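You operate a simulated robot arm through the tools that you are given. There is no shell and no other tool. Be economical: measure what you need, move in short steps, check, and stop when the job is done.

You run a simulated robot arm. Do the job below in one go: nothing can be reset, and whatever is moved stays where it is left.

Task
Shut both nozzles, then set red to FOG and blue to JET.
Fine: they stay in their holder.

It is judged by the outcome, as a careful person would: the job done as asked, and still so three seconds after it is handed in. It fails if anything else is knocked over, pushed out of place, dropped, spilled or broken.

Robot
A 6-joint arm with a two-finger parallel gripper, fixed in place. Base frame: the origin is at the foot of the arm, x ahead of it, y to its left, z up; the work surface is at about z = 892. Lengths are in mm, angles in rad, forces in N, time in s.
With the tool pointing down near the work surface it reaches from about 360 to 820 mm from the base axis. Its first joint turns from -2.897 to 2.897 rad. Payload 3.91 kg.
The tool frame sits at the grasp point between the pads (the TCP): z along the fingers, y along the line on which they close. The tips reach 30 mm beyond it. The gripper opens to 110 mm. The fingers are 20 mm wide and 10 mm thick; the gripper's body (48 by 112 mm) begins 55 mm behind the TCP.
Orientation is that of the tool frame in the base frame, as a unit quaternion [x, y, z, w]. With the fingers straight down and closing along the base's y, the tool's x points along the base's -x, its y along +y and its z along -z.

Tools
- The arm moves only by the tool apply_moves. Its argument "targets" is a list of rows, each a list of 2 entries, a list of its own where there are three numbers: the shift along the base's x, y, z in units of 150 mm (1.0 is 150 mm), then the turn, a rotation vector about the base's x, y, z in units of 90 degrees (1.0 is 90 degrees). In form: [[[dx, dy, dz], [wx, wy, wz]], ...]. A call has 1 to 12 rows; each row is the pose to reach, as a shift and turn from the pose commanded when the call began. "jaw" is the gripper command, from -1 (shut) to 1 (fully open), values between in proportion, set as the call begins (left out, the last holds). A call with a number of a shift or a turn outside -1 to 1 is refused whole. A row lasts 0.2 s, in which the tool goes at most 50 mm and 0.15 rad; a call with a longer step from one row to the next is refused whole, and so is a gripper value outside its range. A pose out of reach is approached as far as the arm can. The call stops where the force on the tool passes 40 N (or 10 N more than at its start, if that is more) or the arm is blocked; 0.2 s more then pass. Each finger travels about 45 mm/s and halts on what it meets, pressing with about 21 N; the grip force reading is that of the motor and also rises with nothing between the fingers. The clock runs only during rows and for 0.2 s after the last one: add rows that repeat a pose to give the fingers time. It gives the time, the measured TCP pose, the force on the tool (base axes), the opening and the grip force at its end, in the units of the frame above (readings bear some noise).
- Cameras (640 x 400 px; columns grow to the right, rows downward): "scene" is fixed at [221, -650.1, 1526.9]; the picture's right is [0.99, -0.12, 0.00], its down [-0.03, -0.26, -0.96] and it looks along [0.12, 0.96, -0.27] (base axes); focal length 333 px, centre (320, 200). "wrist" rides on the gripper at [-36, 0, -57] in the tool frame; the picture's right is [0.00, -1.00, 0.00], its down [0.97, 0.00, -0.24] and it looks along [0.24, 0.00, 0.97] (tool axes); focal length 218 px, centre (320, 200). There is no depth. A picture from a camera that has moved, and an enlarged one, comes with that camera's place and axes in the base frame and with its lens.
- camera(camera): a new picture of that camera. It takes no simulated time.
- raise_lower(by): slides the trunk up (or, below 0, down) by that many mm; the arm rides with it, the base frame stays. It gives what a move gives, with no picture.
- close_up(camera, box): a new picture of the part [left, top, right, bottom] of that camera's present view, enlarged. It takes no simulated time.
- job_done(): hands the job in; it is judged then, once.

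Work in short steps. Places have to be worked out from the pictures, the camera data and where the tool is seen: move nearer, look again, correct. Check each grasp and each placing, and mend what went wrong. You have 120 turns and 68 pictures in all, those below and enlarged ones among them. Open the gripper and draw the arm clear of the work before you hand the job in, unless the task says otherwise; then end with one line.

The tools are called after ">>>" as a command line: name --argument value ..., lists and objects as JSON in quotes. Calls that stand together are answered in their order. apply_moves: Moves the arm, as the interface text tells. Its arguments: {"type":"object","properties":{"targets":{"type":"array","items":{"type":"array"}},"jaw":{"type":"number"}},"required":["targets"]} The other tools are called the same way: raise_lower (by) slides the trunk up or down; camera (camera) takes a picture; close_up (camera, box) takes an enlarged picture of a part of a camera's view; job_done () hands the job in.

At the start:

```text
clock: 0.0
position: [232.0, 362.2, 1422.8]
tool_rot: [0.0, 1.0, 0.0, 0.0]
ft_force: [0.5, 0.3, -0.3]
gripper_width: 110.0
finger_force: 0.0
trunk travel left (down, up): [-550.0, 60.0]
```

scene: 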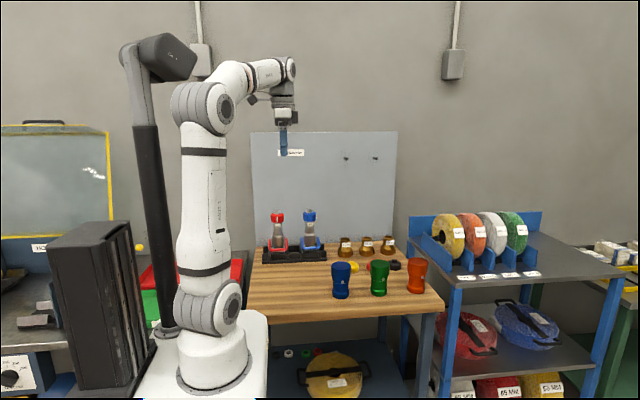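
wrist: 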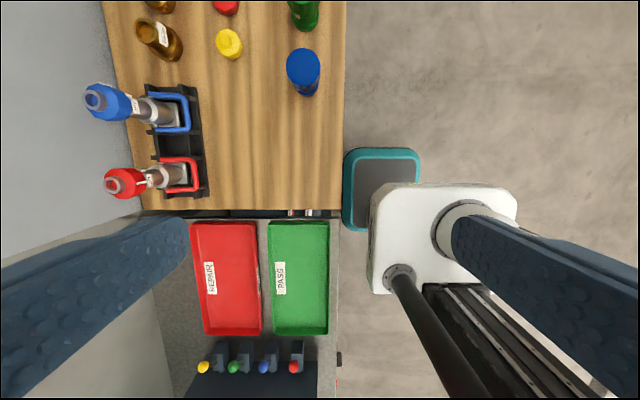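

I begin with enlarged looks at the nozzles and at the sign on the board.

>>> close_up --camera "scene" --box '[250, 195, 340, 270]'

>>> close_up --camera "wrist" --box '[70, 70, 220, 210]'

```text
5.33 times, centred on (295, 232) of scene
camera zoom: at [221.0, -650.1, 1526.9], right [0.99, -0.12, 0.0], down [-0.03, -0.26, -0.96], along [0.12, 0.96, -0.27], focal length 1776 px, centre (453, 27)
```

zoom: 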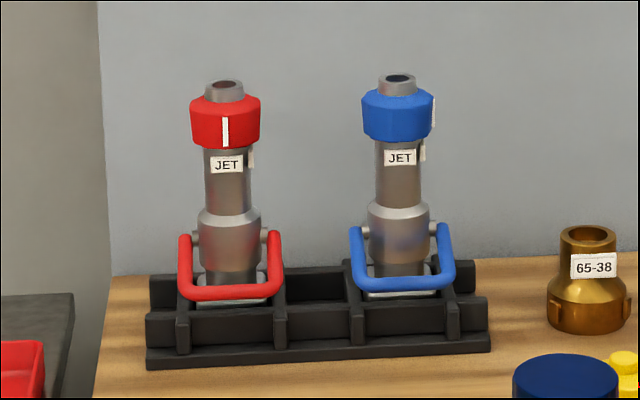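

```text
2.86 times, centred on (145, 140) of wrist
camera zoom: at [266.5, 361.7, 1480.9], right [0.0, -1.0, 0.0], down [-0.97, 0.0, 0.24], along [-0.24, 0.0, -0.97], focal length 624 px, centre (820, 371)
```

zoom: 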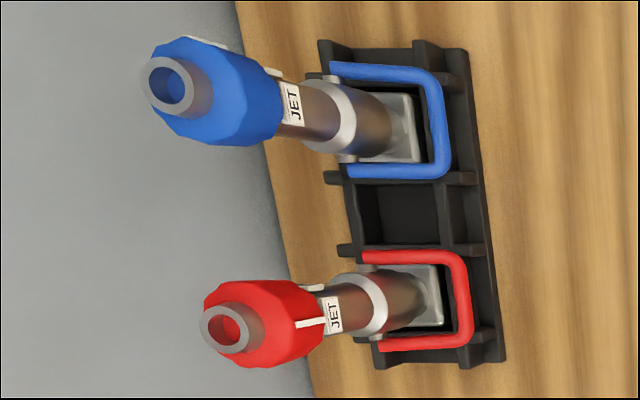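

The bails hang low and forward on both nozzles, red's index line is at JET, and blue's is elsewhere. I turn the tool so the wrist camera sits on the near side and looks toward the nozzles.

>>> apply_moves --targets '[[[0, 0.09, -0.07], [0, 0, -0.091]], [[0, 0.18, -0.14], [0, 0, -0.182]], [[0, 0.27, -0.21], [0, 0, -0.273]], [[0, 0.36, -0.28], [0, 0, -0.364]], [[0.05, 0.45, -0.35], [0, 0, -0.455]], [[0.1, 0.54, -0.42], [0, 0, -0.546]], [[0.15, 0.63, -0.49], [0, 0, -0.637]], [[0.2, 0.72, -0.56], [0, 0, -0.728]], [[0.25, 0.81, -0.63], [0, 0, -0.819]], [[0.3, 0.9, -0.7], [0, 0, -0.91]], [[0.3, 1.0, -0.75], [0, 0, -1.0]]]'

>>> camera --camera "wrist"

>>> close_up --camera "scene" --box '[240, 120, 400, 220]'

```text
clock: 2.4
position: [277.2, 512.4, 1309.6]
tool_rot: [0.709, 0.706, 0.001, 0.0]
ft_force: [0.7, 0.0, -0.8]
gripper_width: 110.1
finger_force: 0.0
trunk travel left (down, up): [-550.0, 60.0]
```

```text
63 pictures are left
camera wrist: at [275.1, 477.1, 1367.5], right [-1.0, 0.0, 0.0], down [0.0, 0.97, 0.24], along [0.0, 0.24, -0.97], focal length 218 px, centre (320, 200)
```

wrist: 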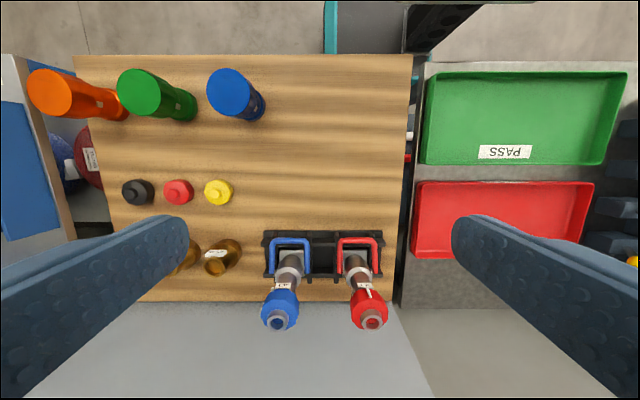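

```text
4.00 times, centred on (320, 170) of scene
camera zoom: at [221.0, -650.1, 1526.9], right [0.99, -0.12, 0.0], down [-0.03, -0.26, -0.96], along [0.12, 0.96, -0.27], focal length 1332 px, centre (320, 320)
```

zoom: 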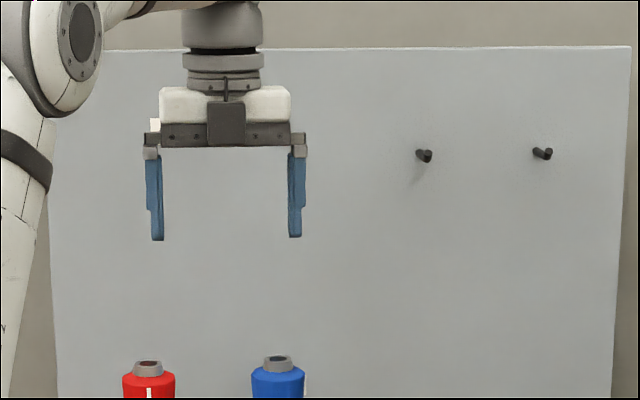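

Now an enlarged look at the nozzles from here.

>>> close_up --camera "wrist" --box '[250, 225, 400, 335]'

>>> close_up --camera "scene" --box '[265, 200, 330, 245]'

```text
3.64 times, centred on (325, 280) of wrist
camera zoom: at [275.1, 477.1, 1367.5], right [-1.0, 0.0, 0.0], down [0.0, 0.97, 0.24], along [0.0, 0.24, -0.97], focal length 794 px, centre (302, -91)
```

zoom: 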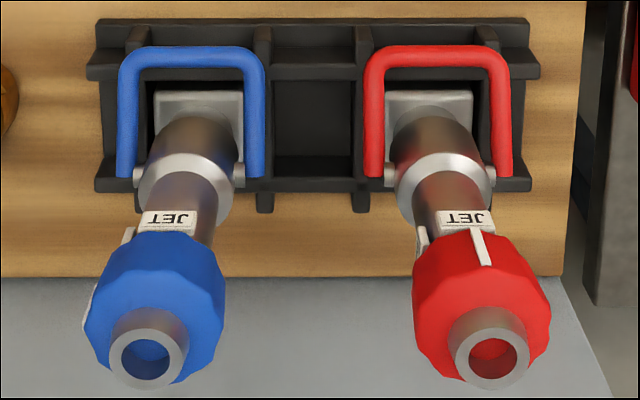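

```text
8.89 times, centred on (298, 222) of scene
camera zoom: at [221.0, -650.1, 1526.9], right [0.99, -0.12, 0.0], down [-0.03, -0.26, -0.96], along [0.12, 0.96, -0.27], focal length 2960 px, centre (520, 0)
```

zoom: 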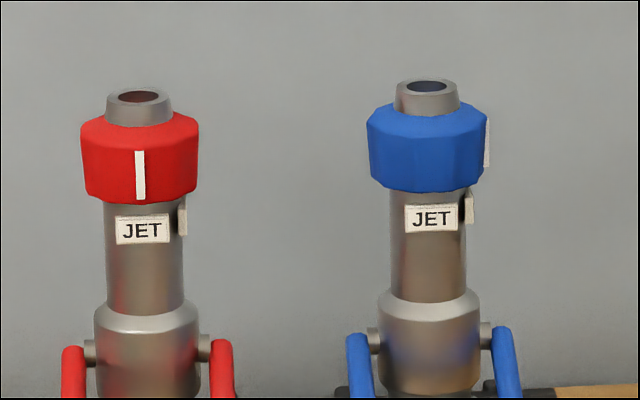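

JET faces the near side, and a second label (FOG, presumably) sits 90° round on the +x side. Red axis ≈ (197, 732) and blue ≈ (340, 732), with collars at z≈1065. The bail pivots are at z≈969 and their crossbars at about y 671, z 942. I tilt the tool 45° toward the nozzles for a closer, lower look.

>>> apply_moves --targets '[[[0, -0.05, -0.15], [0.0833, 0, 0]], [[0, -0.1, -0.3], [0.1667, 0, 0]], [[0, -0.15, -0.45], [0.25, 0, 0]], [[0, -0.2, -0.6], [0.3333, 0, 0]], [[0, -0.25, -0.75], [0.4167, 0, 0]], [[0, -0.3, -0.9], [0.5, 0, 0]], [[0, -0.3, -1.0], [0.5, 0, 0]]]'

>>> camera --camera "wrist"

```text
clock: 4.0
position: [278.4, 465.1, 1161.1]
tool_rot: [0.654, 0.653, 0.271, -0.27]
ft_force: [0.1, 0.1, -0.2]
gripper_width: 109.8
finger_force: 0.1
trunk travel left (down, up): [-550.0, 60.0]
```

```text
59 pictures are left
camera wrist: at [276.4, 400.3, 1176.8], right [-1.0, 0.0, 0.0], down [0.0, 0.52, 0.86], along [0.0, 0.86, -0.52], focal length 218 px, centre (320, 200)
```

wrist: 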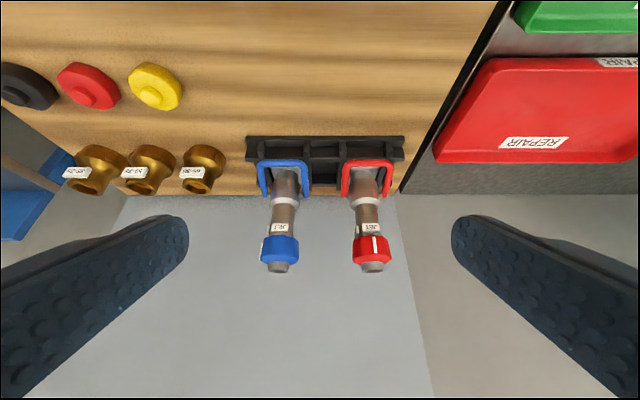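

I go closer and lower, keeping the tilt.

>>> apply_moves --targets '[[[-0.05, 0.1, -0.2], [0, 0, 0]], [[-0.07, 0.2, -0.45], [0, 0, 0]], [[-0.07, 0.35, -0.7], [0, 0, 0]], [[-0.07, 0.35, -0.8], [0, 0, 0]]]'

>>> close_up --camera "wrist" --box '[200, 90, 440, 240]'

```text
clock: 5.0
position: [264.7, 519.5, 1041.2]
tool_rot: [0.654, 0.653, 0.27, -0.27]
ft_force: [-0.4, 1.1, 0.0]
gripper_width: 109.8
finger_force: 0.0
trunk travel left (down, up): [-550.0, 60.0]
```

```text
2.67 times, centred on (320, 165) of wrist
camera zoom: at [264.8, 453.6, 1056.7], right [-1.0, 0.0, 0.0], down [0.0, 0.52, 0.86], along [0.0, 0.86, -0.52], focal length 582 px, centre (320, 293)
```

zoom: 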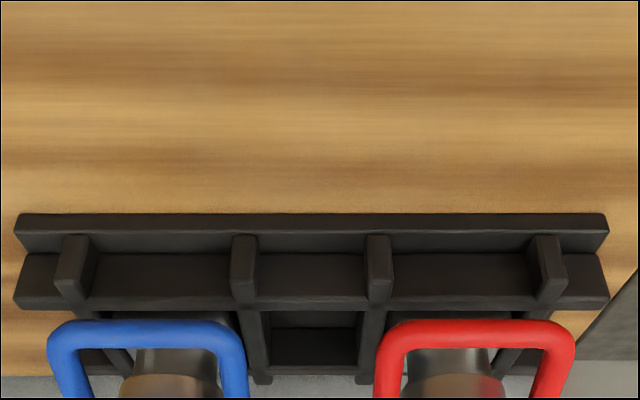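

The crossbars sit at about y 670, z 945, with the holder's rail below at z≈920, so a closed fingertip can slip under. I close the jaw, tilt to 60° and line up in front of and below the red crossbar (x≈199).

>>> apply_moves --jaw -1 --targets '[[[-0.1, 0, 0], [0, 0, 0]], [[-0.2, 0, -0.05], [0.04, 0, 0]], [[-0.3, 0, -0.1], [0.08, 0, 0]], [[-0.438, 0.05, -0.2], [0.12, 0, 0]], [[-0.438, 0.15, -0.3], [0.1667, 0, 0]], [[-0.438, 0.25, -0.38], [0.1667, 0, 0]], [[-0.438, 0.363, -0.433], [0.1667, 0, 0]]]'

>>> camera --camera "wrist"

>>> close_up --camera "scene" --box '[230, 190, 350, 270]'

```text
clock: 6.6
position: [201.3, 574.2, 976.3]
tool_rot: [0.613, 0.612, 0.354, -0.353]
ft_force: [0.9, 0.1, -0.7]
gripper_width: 0.0
finger_force: 20.9
trunk travel left (down, up): [-550.0, 60.0]
```

```text
57 pictures are left
camera wrist: at [199.6, 507.6, 973.3], right [-1.0, 0.0, 0.0], down [0.0, 0.28, 0.96], along [0.0, 0.96, -0.28], focal length 218 px, centre (320, 200)
```

wrist: 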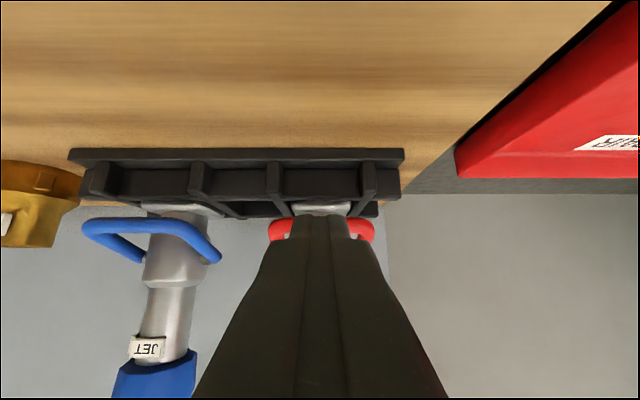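

```text
5.00 times, centred on (290, 230) of scene
camera zoom: at [221.0, -650.1, 1526.9], right [0.99, -0.12, 0.0], down [-0.03, -0.26, -0.96], along [0.12, 0.96, -0.27], focal length 1665 px, centre (470, 50)
```

zoom: 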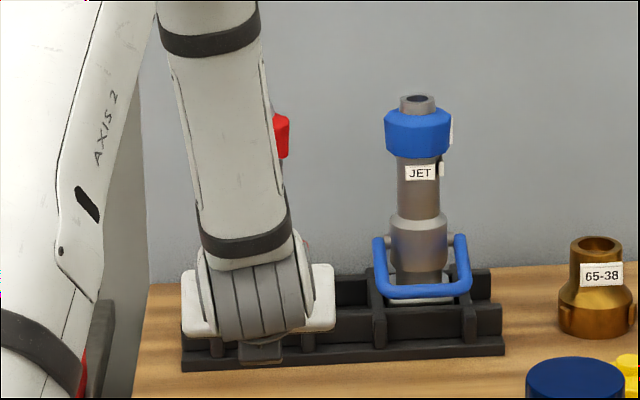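

The bail is centred ahead of the fingertip. I slide in under the crossbar along the finger axis.

>>> apply_moves --targets '[[[-0.01, 0.12, -0.07], [0, 0, 0]], [[-0.01, 0.24, -0.14], [0, 0, 0]], [[-0.01, 0.36, -0.21], [0, 0, 0]], [[-0.01, 0.459, -0.268], [0, 0, 0]]]'

>>> camera --camera "wrist"

```text
clock: 7.6
position: [199.6, 643.3, 936.6]
tool_rot: [0.614, 0.611, 0.353, -0.353]
ft_force: [0.3, -0.3, 1.2]
gripper_width: 0.3
finger_force: 21.4
trunk travel left (down, up): [-550.0, 60.0]
```

```text
55 pictures are left
camera wrist: at [197.6, 576.0, 933.7], right [-1.0, 0.0, 0.0], down [0.0, 0.28, 0.96], along [0.0, 0.96, -0.28], focal length 218 px, centre (320, 200)
```

wrist: 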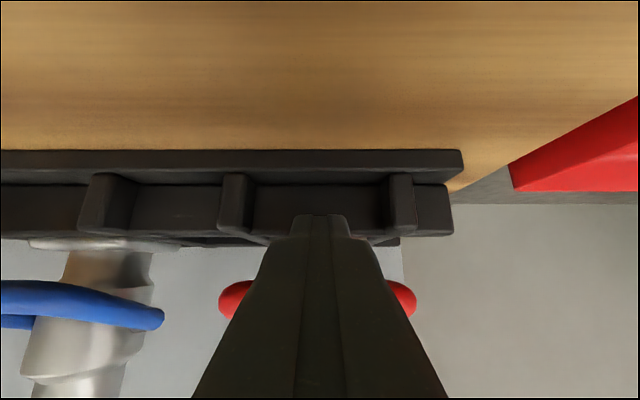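

The fingertip is under the crossbar without contact. I lift along the bail's arc to roughly horizontal and a bit beyond.

>>> apply_moves --targets '[[[0, 0, 0.04], [0, 0, 0]], [[0, -0.01, 0.085], [0, 0, 0]], [[0, -0.02, 0.127], [0, 0, 0]], [[0, -0.024, 0.166], [0, 0, 0]], [[0, -0.027, 0.204], [0, 0, 0]], [[0, -0.024, 0.242], [0, 0, 0]], [[0, -0.02, 0.28], [0, 0, 0]]]'

>>> camera --camera "wrist"

```text
clock: 9.2
position: [199.7, 639.6, 977.3]
tool_rot: [0.612, 0.612, 0.353, -0.354]
ft_force: [-1.2, 0.0, 0.1]
gripper_width: 0.0
finger_force: 21.0
trunk travel left (down, up): [-550.0, 60.0]
```

```text
54 pictures are left
camera wrist: at [198.0, 572.4, 975.2], right [-1.0, 0.0, 0.0], down [0.0, 0.28, 0.96], along [0.0, 0.96, -0.28], focal length 218 px, centre (320, 200)
```

wrist: 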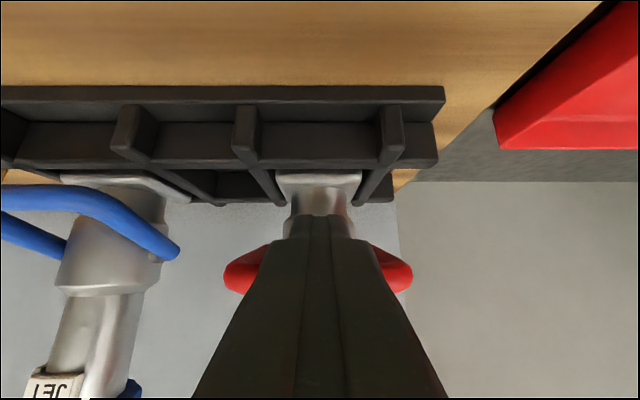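

The red bail is rising with little force. I continue the arc to about 50°.

>>> apply_moves --targets '[[[0, 0.009, 0.037], [0, 0, 0]], [[0, 0.02, 0.073], [0, 0, 0]], [[0, 0.035, 0.11], [0, 0, 0]], [[0, 0.053, 0.147], [0, 0, 0]], [[0, 0.073, 0.177], [0, 0, 0]], [[0, 0.093, 0.207], [0, 0, 0]], [[0, 0.12, 0.236], [0, 0, 0]], [[0, 0.15, 0.264], [0, 0, 0]]]'

>>> camera --camera "wrist"

>>> close_up --camera "scene" --box '[230, 190, 350, 270]'

```text
clock: 11.0
position: [200.6, 661.2, 1018.7]
tool_rot: [0.613, 0.612, 0.353, -0.353]
ft_force: [0.3, 0.0, -1.1]
gripper_width: 0.3
finger_force: 21.3
trunk travel left (down, up): [-550.0, 60.0]
```

```text
53 pictures are left
camera wrist: at [197.9, 595.2, 1015.7], right [-1.0, 0.0, 0.0], down [0.0, 0.28, 0.96], along [0.0, 0.96, -0.28], focal length 218 px, centre (320, 200)
```

wrist: 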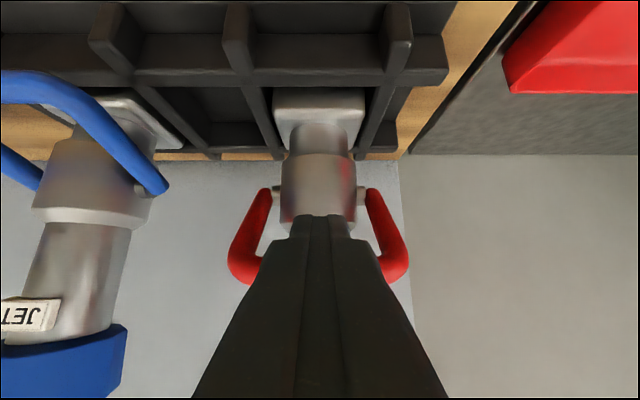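

```text
5.00 times, centred on (290, 230) of scene
camera zoom: at [221.0, -650.1, 1526.9], right [0.99, -0.12, 0.0], down [-0.03, -0.26, -0.96], along [0.12, 0.96, -0.27], focal length 1665 px, centre (470, 50)
```

zoom: 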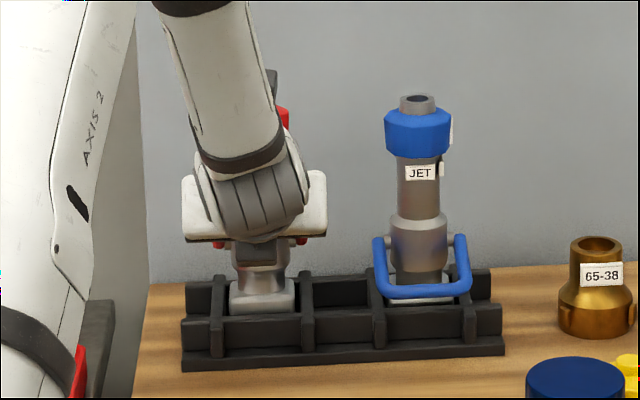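

The bail is at about 50°, tracking as modelled. I push further in small steps, watching the force for the end stop.

>>> apply_moves --targets '[[[0, 0.015, 0.018], [0, 0, 0]], [[0, 0.033, 0.037], [0, 0, 0]], [[0, 0.047, 0.053], [0, 0, 0]], [[0, 0.06, 0.068], [0, 0, 0]]]'

>>> camera --camera "wrist"

```text
clock: 12.0
position: [199.7, 671.2, 1028.0]
tool_rot: [0.613, 0.613, 0.353, -0.353]
ft_force: [-0.4, -0.2, -1.4]
gripper_width: 0.0
finger_force: 20.7
trunk travel left (down, up): [-550.0, 60.0]
```

```text
51 pictures are left
camera wrist: at [197.6, 603.9, 1025.8], right [-1.0, 0.0, 0.0], down [0.0, 0.28, 0.96], along [0.0, 0.96, -0.28], focal length 218 px, centre (320, 200)
```

wrist: 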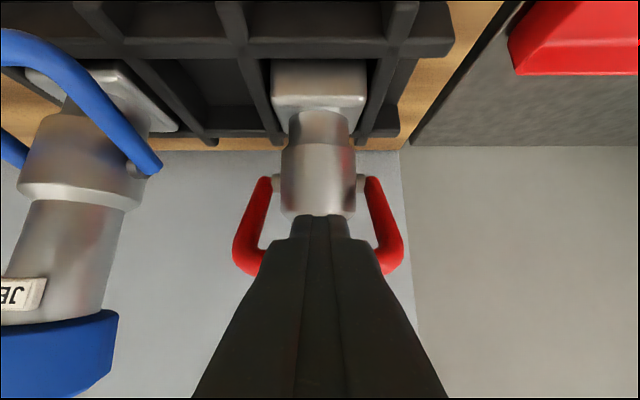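

Still no resistance at about 63°. A few millimetres more.

>>> apply_moves --targets '[[[0, 0.011, 0.006], [0, 0, 0]], [[0, 0.022, 0.011], [0, 0, 0]], [[0, 0.033, 0.016], [0, 0, 0]]]'

>>> camera --camera "wrist"

```text
clock: 12.8
position: [199.5, 676.3, 1030.5]
tool_rot: [0.613, 0.612, 0.353, -0.353]
ft_force: [0.1, -1.3, -0.1]
gripper_width: 0.1
finger_force: 21.1
trunk travel left (down, up): [-550.0, 60.0]
```

```text
50 pictures are left
camera wrist: at [198.5, 608.5, 1028.0], right [-1.0, 0.0, 0.0], down [0.0, 0.28, 0.96], along [0.0, 0.96, -0.28], focal length 218 px, centre (320, 200)
```

wrist: 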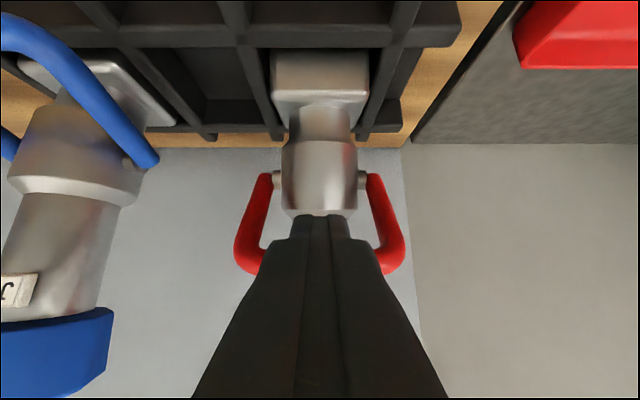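

>>> apply_moves --targets '[[[0, 0.009, 0.006], [0, 0, 0]], [[0, 0.018, 0.012], [0, 0, 0]], [[0, 0.027, 0.018], [0, 0, 0]]]'

>>> close_up --camera "wrist" --box '[200, 130, 440, 300]'

```text
clock: 13.6
position: [199.0, 678.7, 1033.5]
tool_rot: [0.613, 0.612, 0.353, -0.353]
ft_force: [0.1, -0.8, -0.1]
gripper_width: 0.0
finger_force: 20.8
trunk travel left (down, up): [-550.0, 60.0]
```

```text
2.35 times, centred on (320, 215) of wrist
camera zoom: at [198.0, 612.2, 1030.8], right [-1.0, 0.0, 0.0], down [0.0, 0.28, 0.96], along [0.0, 0.96, -0.28], focal length 514 px, centre (320, 165)
```

zoom: 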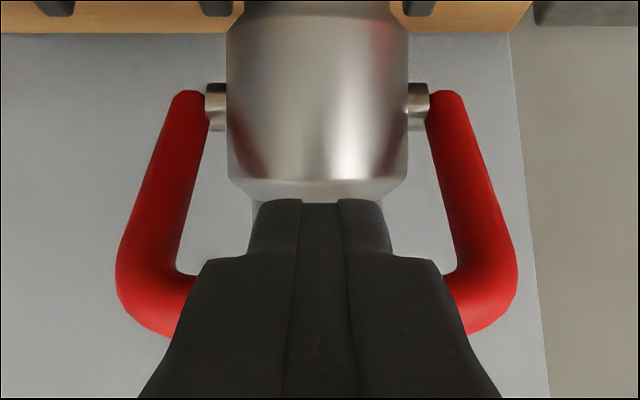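

By my geometry the red bail is now about 68° up and close to the barrel. I back off along the finger axis and look.

>>> apply_moves --targets '[[[0, -0.03, -0.02], [0, 0, 0]], [[0, -0.2, 0.05], [0, 0, 0]], [[0, -0.45, 0.2], [0, 0, 0]], [[0.2, -0.75, 0.4], [-0.05, 0, 0]], [[0.5, -0.95, 0.6], [-0.14, 0, 0]]]'

>>> close_up --camera "wrist" --box '[200, 120, 500, 300]'

>>> close_up --camera "scene" --box '[255, 200, 335, 270]'

```text
refused: row 4 steps farther than a row can; nothing moved
```

```text
2.13 times, centred on (350, 210) of wrist
camera zoom: at [198.0, 612.2, 1030.8], right [-1.0, 0.0, 0.0], down [0.0, 0.28, 0.96], along [0.0, 0.96, -0.28], focal length 466 px, centre (256, 179)
```

zoom: 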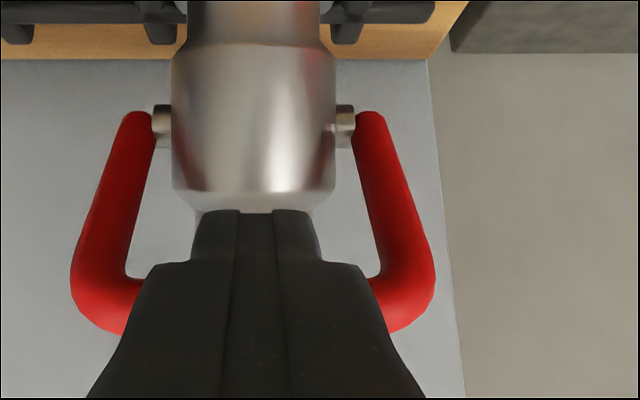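

```text
5.71 times, centred on (295, 235) of scene
camera zoom: at [221.0, -650.1, 1526.9], right [0.99, -0.12, 0.0], down [-0.03, -0.26, -0.96], along [0.12, 0.96, -0.27], focal length 1903 px, centre (463, 0)
```

zoom: 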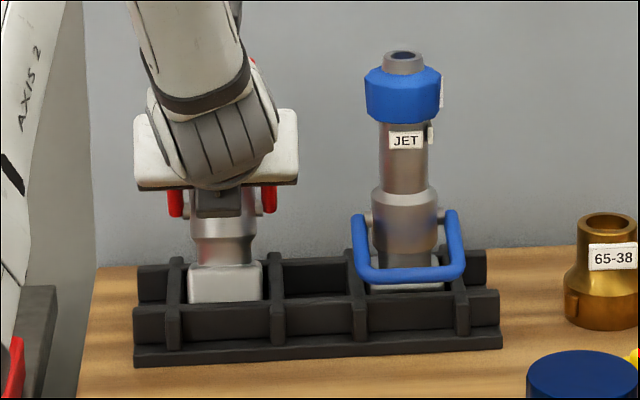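

The step was too long; the same retreat in smaller rows.

>>> apply_moves --targets '[[[0, -0.06, -0.03], [0, 0, 0]], [[0, -0.25, 0.03], [0, 0, 0]], [[0.05, -0.45, 0.15], [0, 0, 0]], [[0.2, -0.65, 0.25], [-0.05, 0, 0]], [[0.4, -0.8, 0.4], [-0.1, 0, 0]], [[0.6, -0.9, 0.5], [-0.16, 0, 0]]]'

>>> camera --camera "wrist"

>>> close_up --camera "scene" --box '[255, 200, 335, 270]'

```text
clock: 15.0
position: [287.6, 544.6, 1107.9]
tool_rot: [0.653, 0.651, 0.275, -0.274]
ft_force: [-0.2, 1.0, -0.6]
gripper_width: 0.0
finger_force: 21.0
trunk travel left (down, up): [-550.0, 60.0]
```

```text
46 pictures are left
camera wrist: at [287.1, 478.7, 1122.8], right [-1.0, 0.0, 0.0], down [0.0, 0.51, 0.86], along [0.0, 0.86, -0.51], focal length 218 px, centre (320, 200)
```

wrist: 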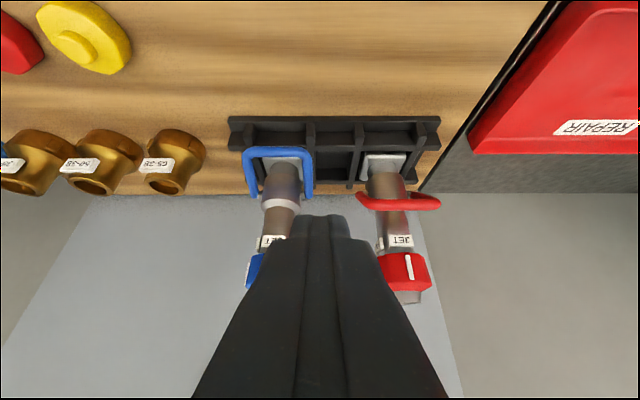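

```text
5.71 times, centred on (295, 235) of scene
camera zoom: at [221.0, -650.1, 1526.9], right [0.99, -0.12, 0.0], down [-0.03, -0.26, -0.96], along [0.12, 0.96, -0.27], focal length 1903 px, centre (463, 0)
```

zoom: 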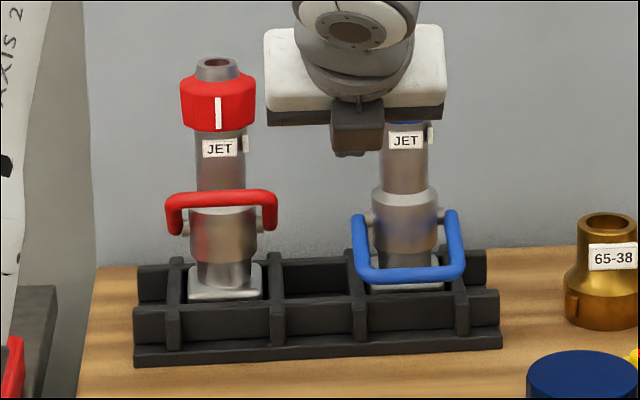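

The red bail stands up but may have settled lower than where I pushed it. I look closer.

>>> close_up --camera "wrist" --box '[340, 140, 460, 310]'

>>> close_up --camera "scene" --box '[270, 215, 305, 245]'

```text
2.35 times, centred on (400, 225) of wrist
camera zoom: at [287.1, 478.7, 1122.8], right [-1.0, 0.0, 0.0], down [0.0, 0.51, 0.86], along [0.0, 0.86, -0.51], focal length 514 px, centre (132, 141)
```

zoom: 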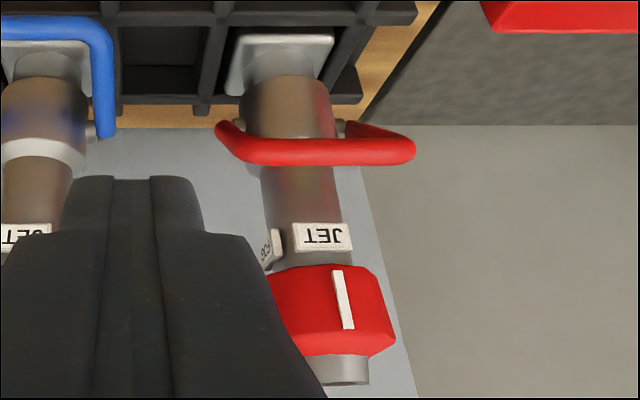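

```text
13.33 times, centred on (288, 230) of scene
camera zoom: at [221.0, -650.1, 1526.9], right [0.99, -0.12, 0.0], down [-0.03, -0.26, -0.96], along [0.12, 0.96, -0.27], focal length 4441 px, centre (753, -200)
```

zoom: 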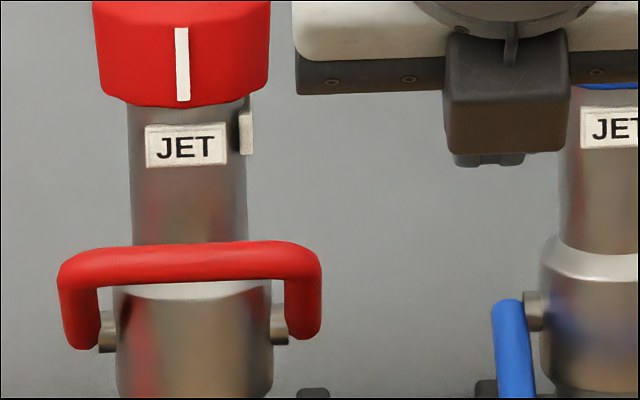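

FOG is confirmed on the +x label. The bail is now only about 38° up, though it was near 68° when I pushed. I wait a second to see whether it is drifting.

>>> apply_moves --targets '[[[0, 0, 0], [0, 0, 0]], [[0, 0, 0], [0, 0, 0]], [[0, 0, 0], [0, 0, 0]], [[0, 0, 0], [0, 0, 0]], [[0, 0, 0], [0, 0, 0]], [[0, 0, 0], [0, 0, 0]]]'

>>> close_up --camera "scene" --box '[270, 215, 305, 245]'

```text
clock: 16.4
position: [287.4, 544.7, 1109.7]
tool_rot: [0.653, 0.651, 0.274, -0.273]
ft_force: [0.3, 0.4, 0.9]
gripper_width: 0.0
finger_force: 21.1
trunk travel left (down, up): [-550.0, 60.0]
```

```text
13.33 times, centred on (288, 230) of scene
camera zoom: at [221.0, -650.1, 1526.9], right [0.99, -0.12, 0.0], down [-0.03, -0.26, -0.96], along [0.12, 0.96, -0.27], focal length 4441 px, centre (753, -200)
```

zoom: 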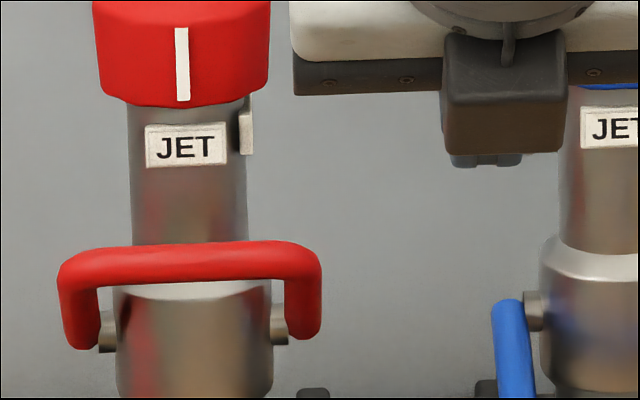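

It is stable at 38°, so it holds by friction, but it lost angle as I withdrew. I go back under it to push to the end stop, and this time will back off square to the bar and check in between.

>>> apply_moves --targets '[[[-0.2, 0, -0.15], [0.05, 0, 0]], [[-0.4, 0.05, -0.3], [0.1, 0, 0]], [[-0.59, 0.2, -0.45], [0.16, 0, 0]], [[-0.59, 0.3, -0.52], [0.16, 0, 0]], [[-0.59, 0.5, -0.626], [0.16, 0, 0]], [[-0.59, 0.697, -0.733], [0.16, 0, 0]]]'

>>> camera --camera "wrist"

```text
clock: 17.8
position: [200.2, 649.0, 997.9]
tool_rot: [0.613, 0.612, 0.353, -0.353]
ft_force: [-0.5, 0.5, -0.2]
gripper_width: 0.0
finger_force: 21.0
trunk travel left (down, up): [-550.0, 60.0]
```

```text
41 pictures are left
camera wrist: at [199.8, 582.9, 995.7], right [-1.0, 0.0, 0.0], down [0.0, 0.28, 0.96], along [0.0, 0.96, -0.28], focal length 218 px, centre (320, 200)
```

wrist: 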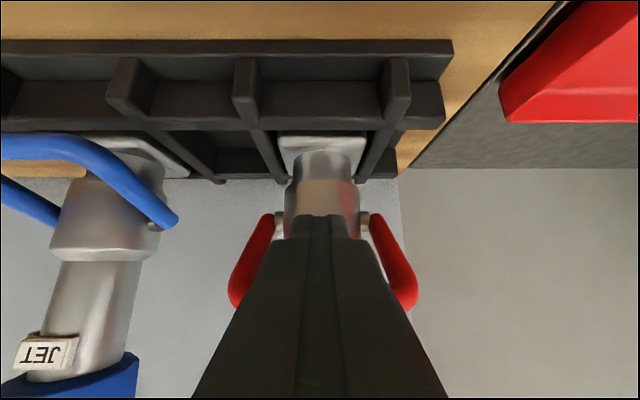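

The finger is again below the bar. I push along the arc to the earlier end point, then press a little further square to the bar.

>>> apply_moves --targets '[[[0, 0.025, 0.045], [0, 0, 0]], [[0, 0.06, 0.097], [0, 0, 0]], [[0, 0.09, 0.125], [0, 0, 0]], [[0, 0.12, 0.15], [0, 0, 0]], [[0, 0.14, 0.178], [0, 0, 0]], [[0, 0.165, 0.2], [0, 0, 0]], [[0, 0.18, 0.215], [0, 0, 0]], [[0, 0.198, 0.237], [0, 0, 0]], [[0, 0.205, 0.248], [0, 0, 0]], [[0, 0.211, 0.259], [0, 0, 0]], [[0, 0.217, 0.27], [0, 0, 0]]]'

>>> camera --camera "wrist"

```text
clock: 20.2
position: [201.9, 682.8, 1038.0]
tool_rot: [0.612, 0.612, 0.354, -0.354]
ft_force: [1.2, 0.4, -0.5]
gripper_width: 0.0
finger_force: 20.5
trunk travel left (down, up): [-550.0, 60.0]
```

```text
40 pictures are left
camera wrist: at [199.7, 615.0, 1036.0], right [-1.0, 0.0, 0.0], down [0.0, 0.28, 0.96], along [0.0, 0.96, -0.28], focal length 218 px, centre (320, 200)
```

wrist: 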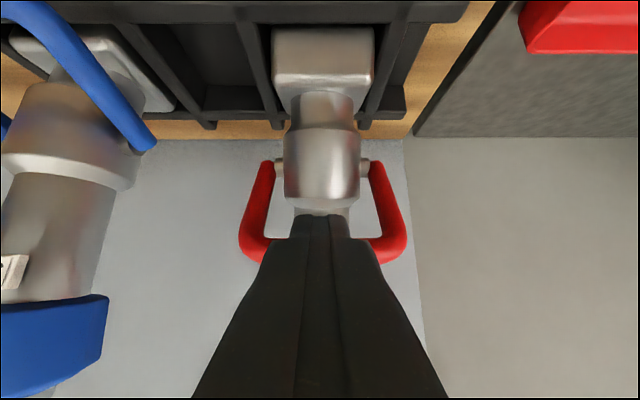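

No resistance yet. I back straight off the bar by about 8 mm, slowly, and see whether the bail stays.

>>> apply_moves --targets '[[[0, -0.007, -0.012], [0, 0, 0]], [[0, -0.014, -0.024], [0, 0, 0]], [[0, -0.021, -0.036], [0, 0, 0]], [[0, -0.027, -0.046], [0, 0, 0]], [[0, -0.027, -0.046], [0, 0, 0]]]'

>>> camera --camera "wrist"

>>> close_up --camera "scene" --box '[255, 200, 335, 270]'

```text
clock: 21.4
position: [200.7, 678.6, 1031.2]
tool_rot: [0.613, 0.612, 0.354, -0.354]
ft_force: [-0.2, -0.1, -0.8]
gripper_width: 0.0
finger_force: 21.0
trunk travel left (down, up): [-550.0, 60.0]
```

```text
39 pictures are left
camera wrist: at [199.4, 610.9, 1029.3], right [-1.0, 0.0, 0.0], down [0.0, 0.28, 0.96], along [0.0, 0.96, -0.28], focal length 218 px, centre (320, 200)
```

wrist: 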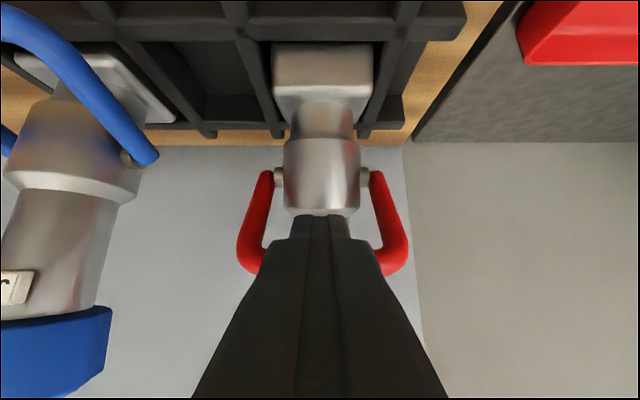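

```text
5.71 times, centred on (295, 235) of scene
camera zoom: at [221.0, -650.1, 1526.9], right [0.99, -0.12, 0.0], down [-0.03, -0.26, -0.96], along [0.12, 0.96, -0.27], focal length 1903 px, centre (463, 0)
```

zoom: 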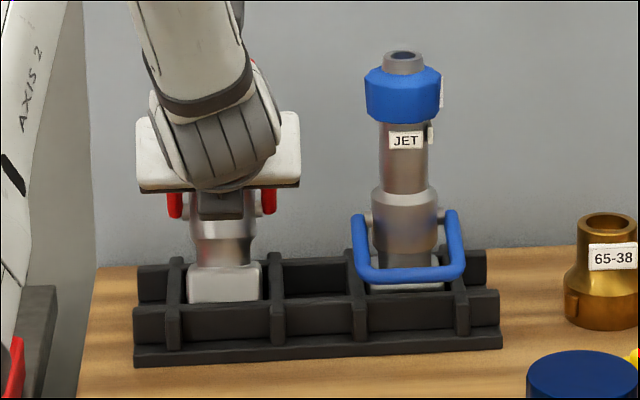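

The bail stayed up this time (still ≈69°). I withdraw slowly, going down as well as back, and look again.

>>> apply_moves --targets '[[[0, -0.03, -0.02], [0, 0, 0]], [[0, -0.06, -0.04], [0, 0, 0]], [[0, -0.12, -0.05], [0, 0, 0]], [[0, -0.2, -0.06], [0, 0, 0]], [[0, -0.3, -0.06], [0, 0, 0]]]'

>>> camera --camera "wrist"

```text
clock: 22.6
position: [200.2, 632.8, 1021.9]
tool_rot: [0.612, 0.612, 0.354, -0.354]
ft_force: [0.3, -0.1, -0.6]
gripper_width: 0.0
finger_force: 20.6
trunk travel left (down, up): [-550.0, 60.0]
```

```text
37 pictures are left
camera wrist: at [199.2, 565.6, 1020.4], right [-1.0, 0.0, 0.0], down [0.0, 0.28, 0.96], along [0.0, 0.96, -0.28], focal length 218 px, centre (320, 200)
```

wrist: 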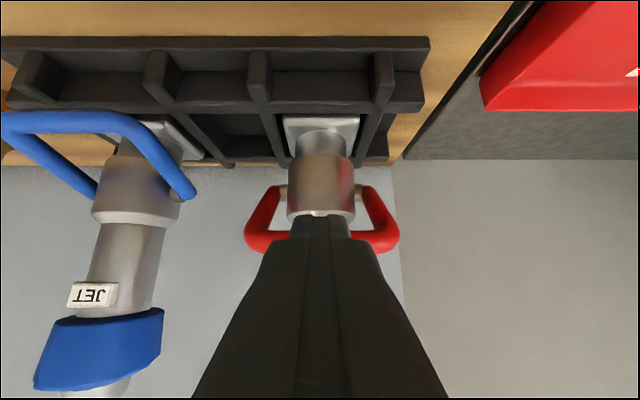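

Withdrawing, the bail again settled at the same ≈38°, so that looks like a resting detent rather than drag. I test with the blue bail: lift it only partway, release and see where it settles. First I back away and line up under blue (x≈338).

>>> apply_moves --targets '[[[0, -0.2, 0], [0, 0, 0]], [[0, -0.397, 0], [0, 0, 0]], [[0.3, -0.397, -0.1], [0, 0, 0]], [[0.6, -0.397, -0.2], [0, 0, 0]], [[0.9, -0.397, -0.28], [0, 0, 0]], [[0.923, -0.397, -0.307], [0, 0, 0]]]'

>>> camera --camera "wrist"

>>> close_up --camera "scene" --box '[255, 200, 335, 270]'

```text
clock: 24.0
position: [340.2, 571.4, 974.9]
tool_rot: [0.612, 0.612, 0.353, -0.354]
ft_force: [-0.7, -1.0, 0.4]
gripper_width: 0.3
finger_force: 21.0
trunk travel left (down, up): [-550.0, 60.0]
```

```text
36 pictures are left
camera wrist: at [338.3, 504.7, 973.1], right [-1.0, 0.0, 0.0], down [0.0, 0.28, 0.96], along [0.0, 0.96, -0.28], focal length 218 px, centre (320, 200)
```

wrist: 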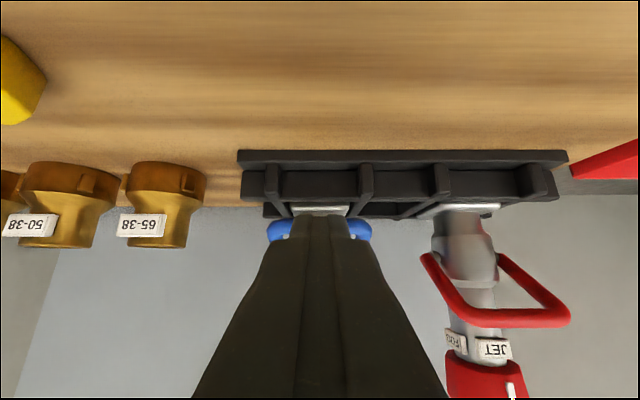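

```text
5.71 times, centred on (295, 235) of scene
camera zoom: at [221.0, -650.1, 1526.9], right [0.99, -0.12, 0.0], down [-0.03, -0.26, -0.96], along [0.12, 0.96, -0.27], focal length 1903 px, centre (463, 0)
```

zoom: 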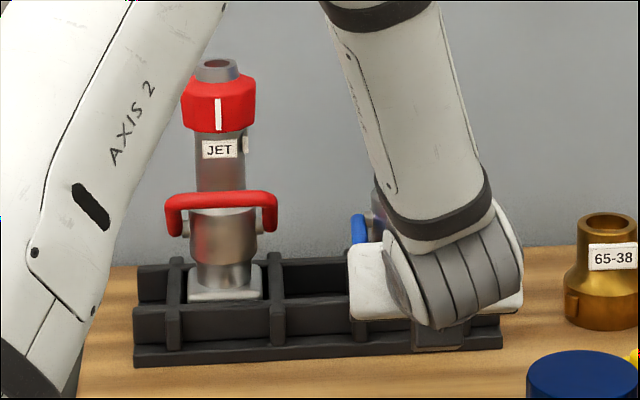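

Red rests exactly where it did before. The tool is centred on the blue bail; I slide under it and lift to about 15°.

>>> apply_moves --targets '[[[-0.01, 0.12, -0.065], [0, 0, 0]], [[-0.01, 0.24, -0.13], [0, 0, 0]], [[-0.01, 0.36, -0.195], [0, 0, 0]], [[-0.01, 0.46, -0.255], [0, 0, 0]], [[-0.01, 0.455, -0.2], [0, 0, 0]], [[-0.01, 0.445, -0.14], [0, 0, 0]], [[-0.01, 0.435, -0.08], [0, 0, 0]], [[-0.01, 0.435, -0.02], [0, 0, 0]], [[-0.01, 0.445, 0.045], [0, 0, 0]]]'

>>> camera --camera "wrist"

```text
clock: 26.0
position: [338.5, 639.7, 983.5]
tool_rot: [0.612, 0.612, 0.354, -0.354]
ft_force: [0.4, -0.1, -0.2]
gripper_width: 0.0
finger_force: 20.8
trunk travel left (down, up): [-550.0, 60.0]
```

```text
34 pictures are left
camera wrist: at [336.2, 572.6, 981.3], right [-1.0, 0.0, 0.0], down [0.0, 0.28, 0.96], along [0.0, 0.96, -0.28], focal length 218 px, centre (320, 200)
```

wrist: 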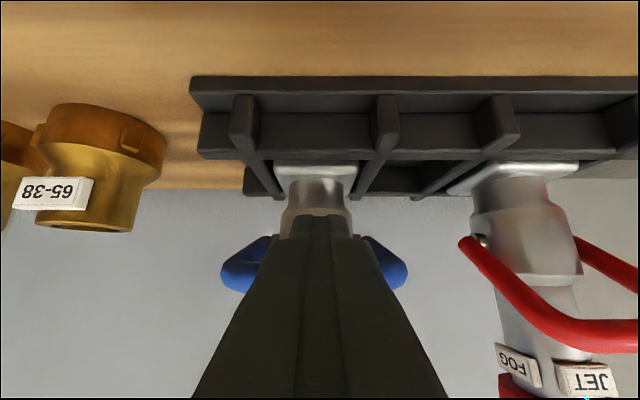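

The blue bail is at about 13°. I drop off it and withdraw, then check where it goes.

>>> apply_moves --targets '[[[0, -0.03, -0.05], [0, 0, 0]], [[0, -0.1, -0.08], [0, 0, 0]], [[0, -0.25, -0.08], [0, 0, 0]], [[0, -0.4, -0.08], [0, 0, 0]]]'

>>> camera --camera "wrist"

```text
clock: 27.0
position: [337.7, 578.7, 971.6]
tool_rot: [0.613, 0.612, 0.353, -0.354]
ft_force: [1.0, 0.6, 0.4]
gripper_width: 0.0
finger_force: 21.3
trunk travel left (down, up): [-550.0, 60.0]
```

```text
33 pictures are left
camera wrist: at [336.3, 511.7, 968.1], right [-1.0, 0.0, 0.0], down [0.0, 0.28, 0.96], along [0.0, 0.96, -0.28], focal length 218 px, centre (320, 200)
```

wrist: 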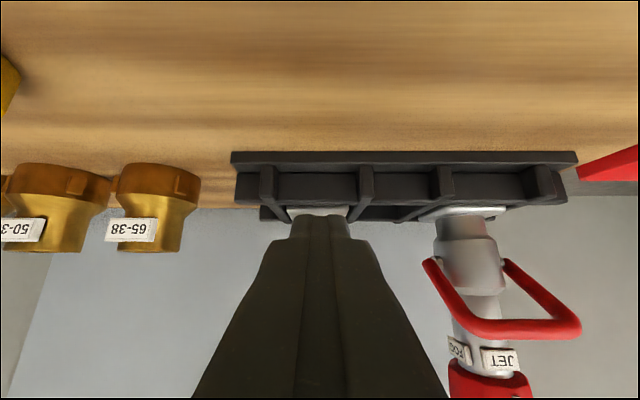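

The blue bail is hidden behind the finger. I shift sideways to see it.

>>> apply_moves --targets '[[[-0.2, -0.1, 0.05], [0, 0, 0]], [[-0.47, -0.1, 0.1], [0, 0, 0]]]'

>>> camera --camera "wrist"

```text
clock: 27.6
position: [267.5, 565.4, 987.3]
tool_rot: [0.613, 0.612, 0.354, -0.354]
ft_force: [-0.4, -0.3, 0.0]
gripper_width: 0.0
finger_force: 20.9
trunk travel left (down, up): [-550.0, 60.0]
```

```text
32 pictures are left
camera wrist: at [265.4, 498.8, 985.0], right [-1.0, 0.0, 0.0], down [0.0, 0.28, 0.96], along [0.0, 0.96, -0.28], focal length 218 px, centre (320, 200)
```

wrist: 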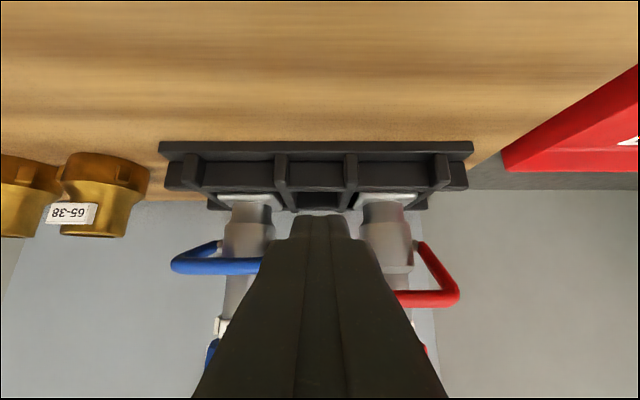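

Blue stayed at about 15°, so friction holds the bails anywhere. Red springing back twice to the same 38° means its upper stop, fully shut, is there. I push blue past that angle too.

>>> apply_moves --targets '[[[0.23, 0, 0.08], [0, 0, 0]], [[0.47, 0.03, 0.15], [0, 0, 0]], [[0.47, 0.2, 0.08], [0, 0, 0]], [[0.47, 0.35, 0.0], [0, 0, 0]], [[0.47, 0.487, -0.063], [0, 0, 0]], [[0.47, 0.507, -0.026], [0, 0, 0]], [[0.47, 0.534, 0.044], [0, 0, 0]], [[0.47, 0.571, 0.11], [0, 0, 0]], [[0.47, 0.62, 0.17], [0, 0, 0]], [[0.47, 0.66, 0.207], [0, 0, 0]]]'

>>> camera --camera "wrist"

```text
clock: 29.8
position: [339.4, 664.9, 1016.3]
tool_rot: [0.613, 0.612, 0.354, -0.354]
ft_force: [-0.1, -0.2, -1.3]
gripper_width: 0.0
finger_force: 20.8
trunk travel left (down, up): [-550.0, 60.0]
```

```text
31 pictures are left
camera wrist: at [337.1, 597.3, 1014.3], right [-1.0, 0.0, 0.0], down [0.0, 0.28, 0.96], along [0.0, 0.96, -0.28], focal length 218 px, centre (320, 200)
```

wrist: 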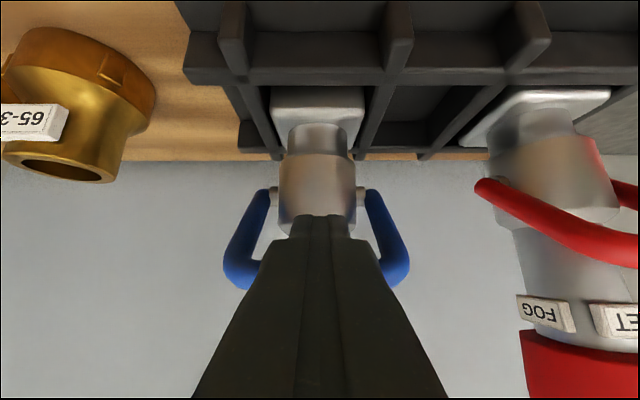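

Blue is past 45°. I withdraw, rise above the nozzles and view both from the front.

>>> apply_moves --targets '[[[0, -0.04, -0.04], [0, 0, 0]], [[0, -0.12, -0.06], [0, 0, 0]], [[0, -0.3, -0.04], [0, 0, 0]], [[0, -0.5, 0.1], [0, 0, 0]], [[-0.1, -0.7, 0.25], [-0.08, 0, 0]], [[-0.25, -0.8, 0.5], [-0.17, 0, 0]], [[-0.4, -0.85, 0.75], [-0.25, 0, 0]], [[-0.5, -0.9, 0.95], [-0.33, 0, 0]]]'

>>> close_up --camera "scene" --box '[255, 200, 335, 270]'

```text
clock: 31.6
position: [264.5, 526.7, 1160.1]
tool_rot: [0.683, 0.683, 0.185, -0.185]
ft_force: [0.3, 0.6, -0.2]
gripper_width: 0.0
finger_force: 20.5
trunk travel left (down, up): [-550.0, 60.0]
```

```text
5.71 times, centred on (295, 235) of scene
camera zoom: at [221.0, -650.1, 1526.9], right [0.99, -0.12, 0.0], down [-0.03, -0.26, -0.96], along [0.12, 0.96, -0.27], focal length 1903 px, centre (463, 0)
```

zoom: 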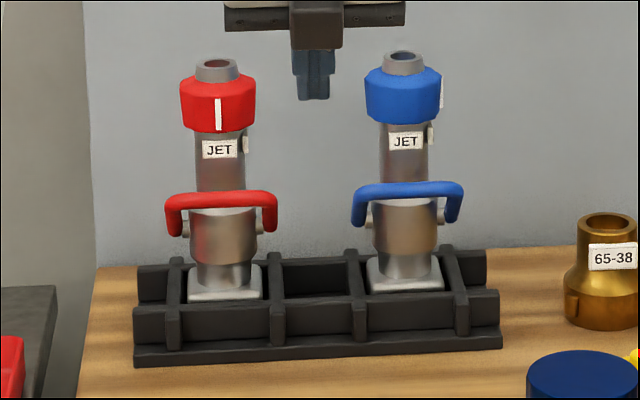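

Both bails now rest at the same upper stop: shut. Next come the collars. I open the gripper, point it straight down and move above red.

>>> apply_moves --jaw 1 --targets '[[[-0.08, 0.1, 0.1], [-0.085, 0, 0]], [[-0.16, 0.2, 0.2], [-0.17, 0, 0]], [[-0.24, 0.35, 0.3], [-0.255, 0, 0]], [[-0.34, 0.55, 0.3], [-0.3367, 0, 0]], [[-0.437, 0.8, 0.3], [-0.3367, 0, 0]], [[-0.437, 1.0, 0.3], [-0.3367, 0, 0]]]'

>>> apply_moves --targets '[[[0, 0.2, 0], [0, 0, 0]], [[0, 0.367, 0], [0, 0, 0]], [[0, 0.367, 0], [0, 0, 0]]]'

>>> camera --camera "wrist"

```text
clock: 33.0
position: [196.7, 678.8, 1204.6]
tool_rot: [0.708, 0.706, -0.001, 0.001]
ft_force: [-0.3, 0.9, -0.3]
gripper_width: 109.8
finger_force: 0.1
trunk travel left (down, up): [-550.0, 60.0]
```

```text
clock: 33.8
position: [194.0, 707.1, 1197.4]
tool_rot: [0.708, 0.706, 0.001, -0.001]
ft_force: [-0.4, -0.4, 0.4]
gripper_width: 109.7
finger_force: 0.1
out of reach, approached as far as the arm can: row 1, 2, 3
trunk travel left (down, up): [-550.0, 60.0]
```

```text
29 pictures are left
camera wrist: at [192.3, 671.9, 1255.1], right [-1.0, 0.0, 0.0], down [0.0, 0.97, 0.24], along [0.0, 0.24, -0.97], focal length 218 px, centre (320, 200)
```

wrist: 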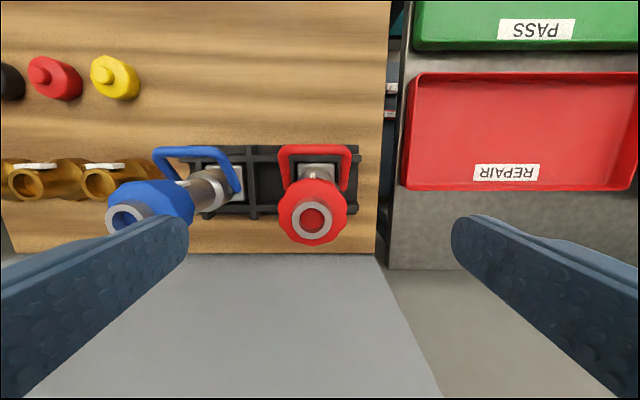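

Vertical at this height is just out of reach, so I raise the trunk 60 mm for more reach at the collar height. I also zoom in to measure the red axis.

>>> close_up --camera "wrist" --box '[250, 130, 370, 260]'

>>> raise_lower --by 60

```text
3.08 times, centred on (310, 195) of wrist
camera zoom: at [192.3, 671.9, 1255.1], right [-1.0, 0.0, 0.0], down [0.0, 0.97, 0.24], along [0.0, 0.24, -0.97], focal length 672 px, centre (351, 215)
```

zoom: 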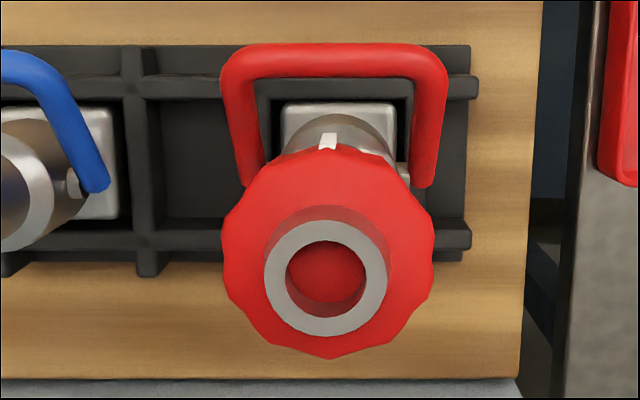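

```text
clock: 34.8
position: [192.7, 709.9, 1256.3]
tool_rot: [0.707, 0.707, 0.0, 0.0]
ft_force: [-0.1, -0.1, -0.4]
gripper_width: 109.9
finger_force: 0.0
trunk travel left (down, up): [-610.0, 0.0]
```

Red axis ≈ (198, 725), tip top z≈1105. I descend a little to see which commanded pose the offsets start from.

>>> apply_moves --targets '[[[0, 0, -0.2], [0, 0, 0]], [[0, 0, -0.4], [0, 0, 0]], [[0, 0, -0.4], [0, 0, 0]]]'

>>> close_up --camera "wrist" --box '[230, 110, 410, 300]'

```text
clock: 35.6
position: [194.4, 707.4, 1196.6]
tool_rot: [0.708, 0.706, 0.0, -0.001]
ft_force: [0.3, 0.0, 0.0]
gripper_width: 109.8
finger_force: 0.1
trunk travel left (down, up): [-610.0, 0.0]
```

```text
2.11 times, centred on (320, 205) of wrist
camera zoom: at [194.1, 672.2, 1252.9], right [-1.0, 0.0, 0.0], down [0.0, 0.97, 0.24], along [0.0, 0.24, -0.97], focal length 460 px, centre (320, 190)
```

zoom: 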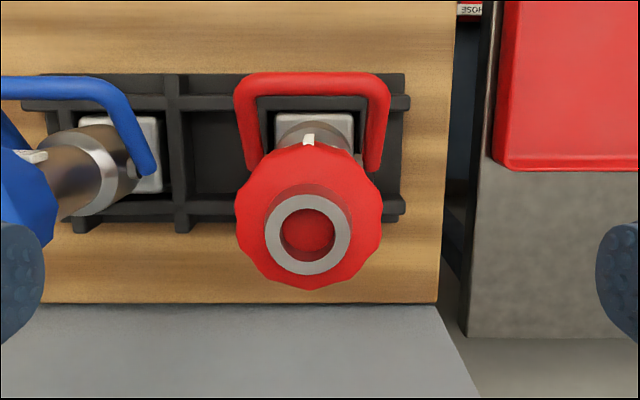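

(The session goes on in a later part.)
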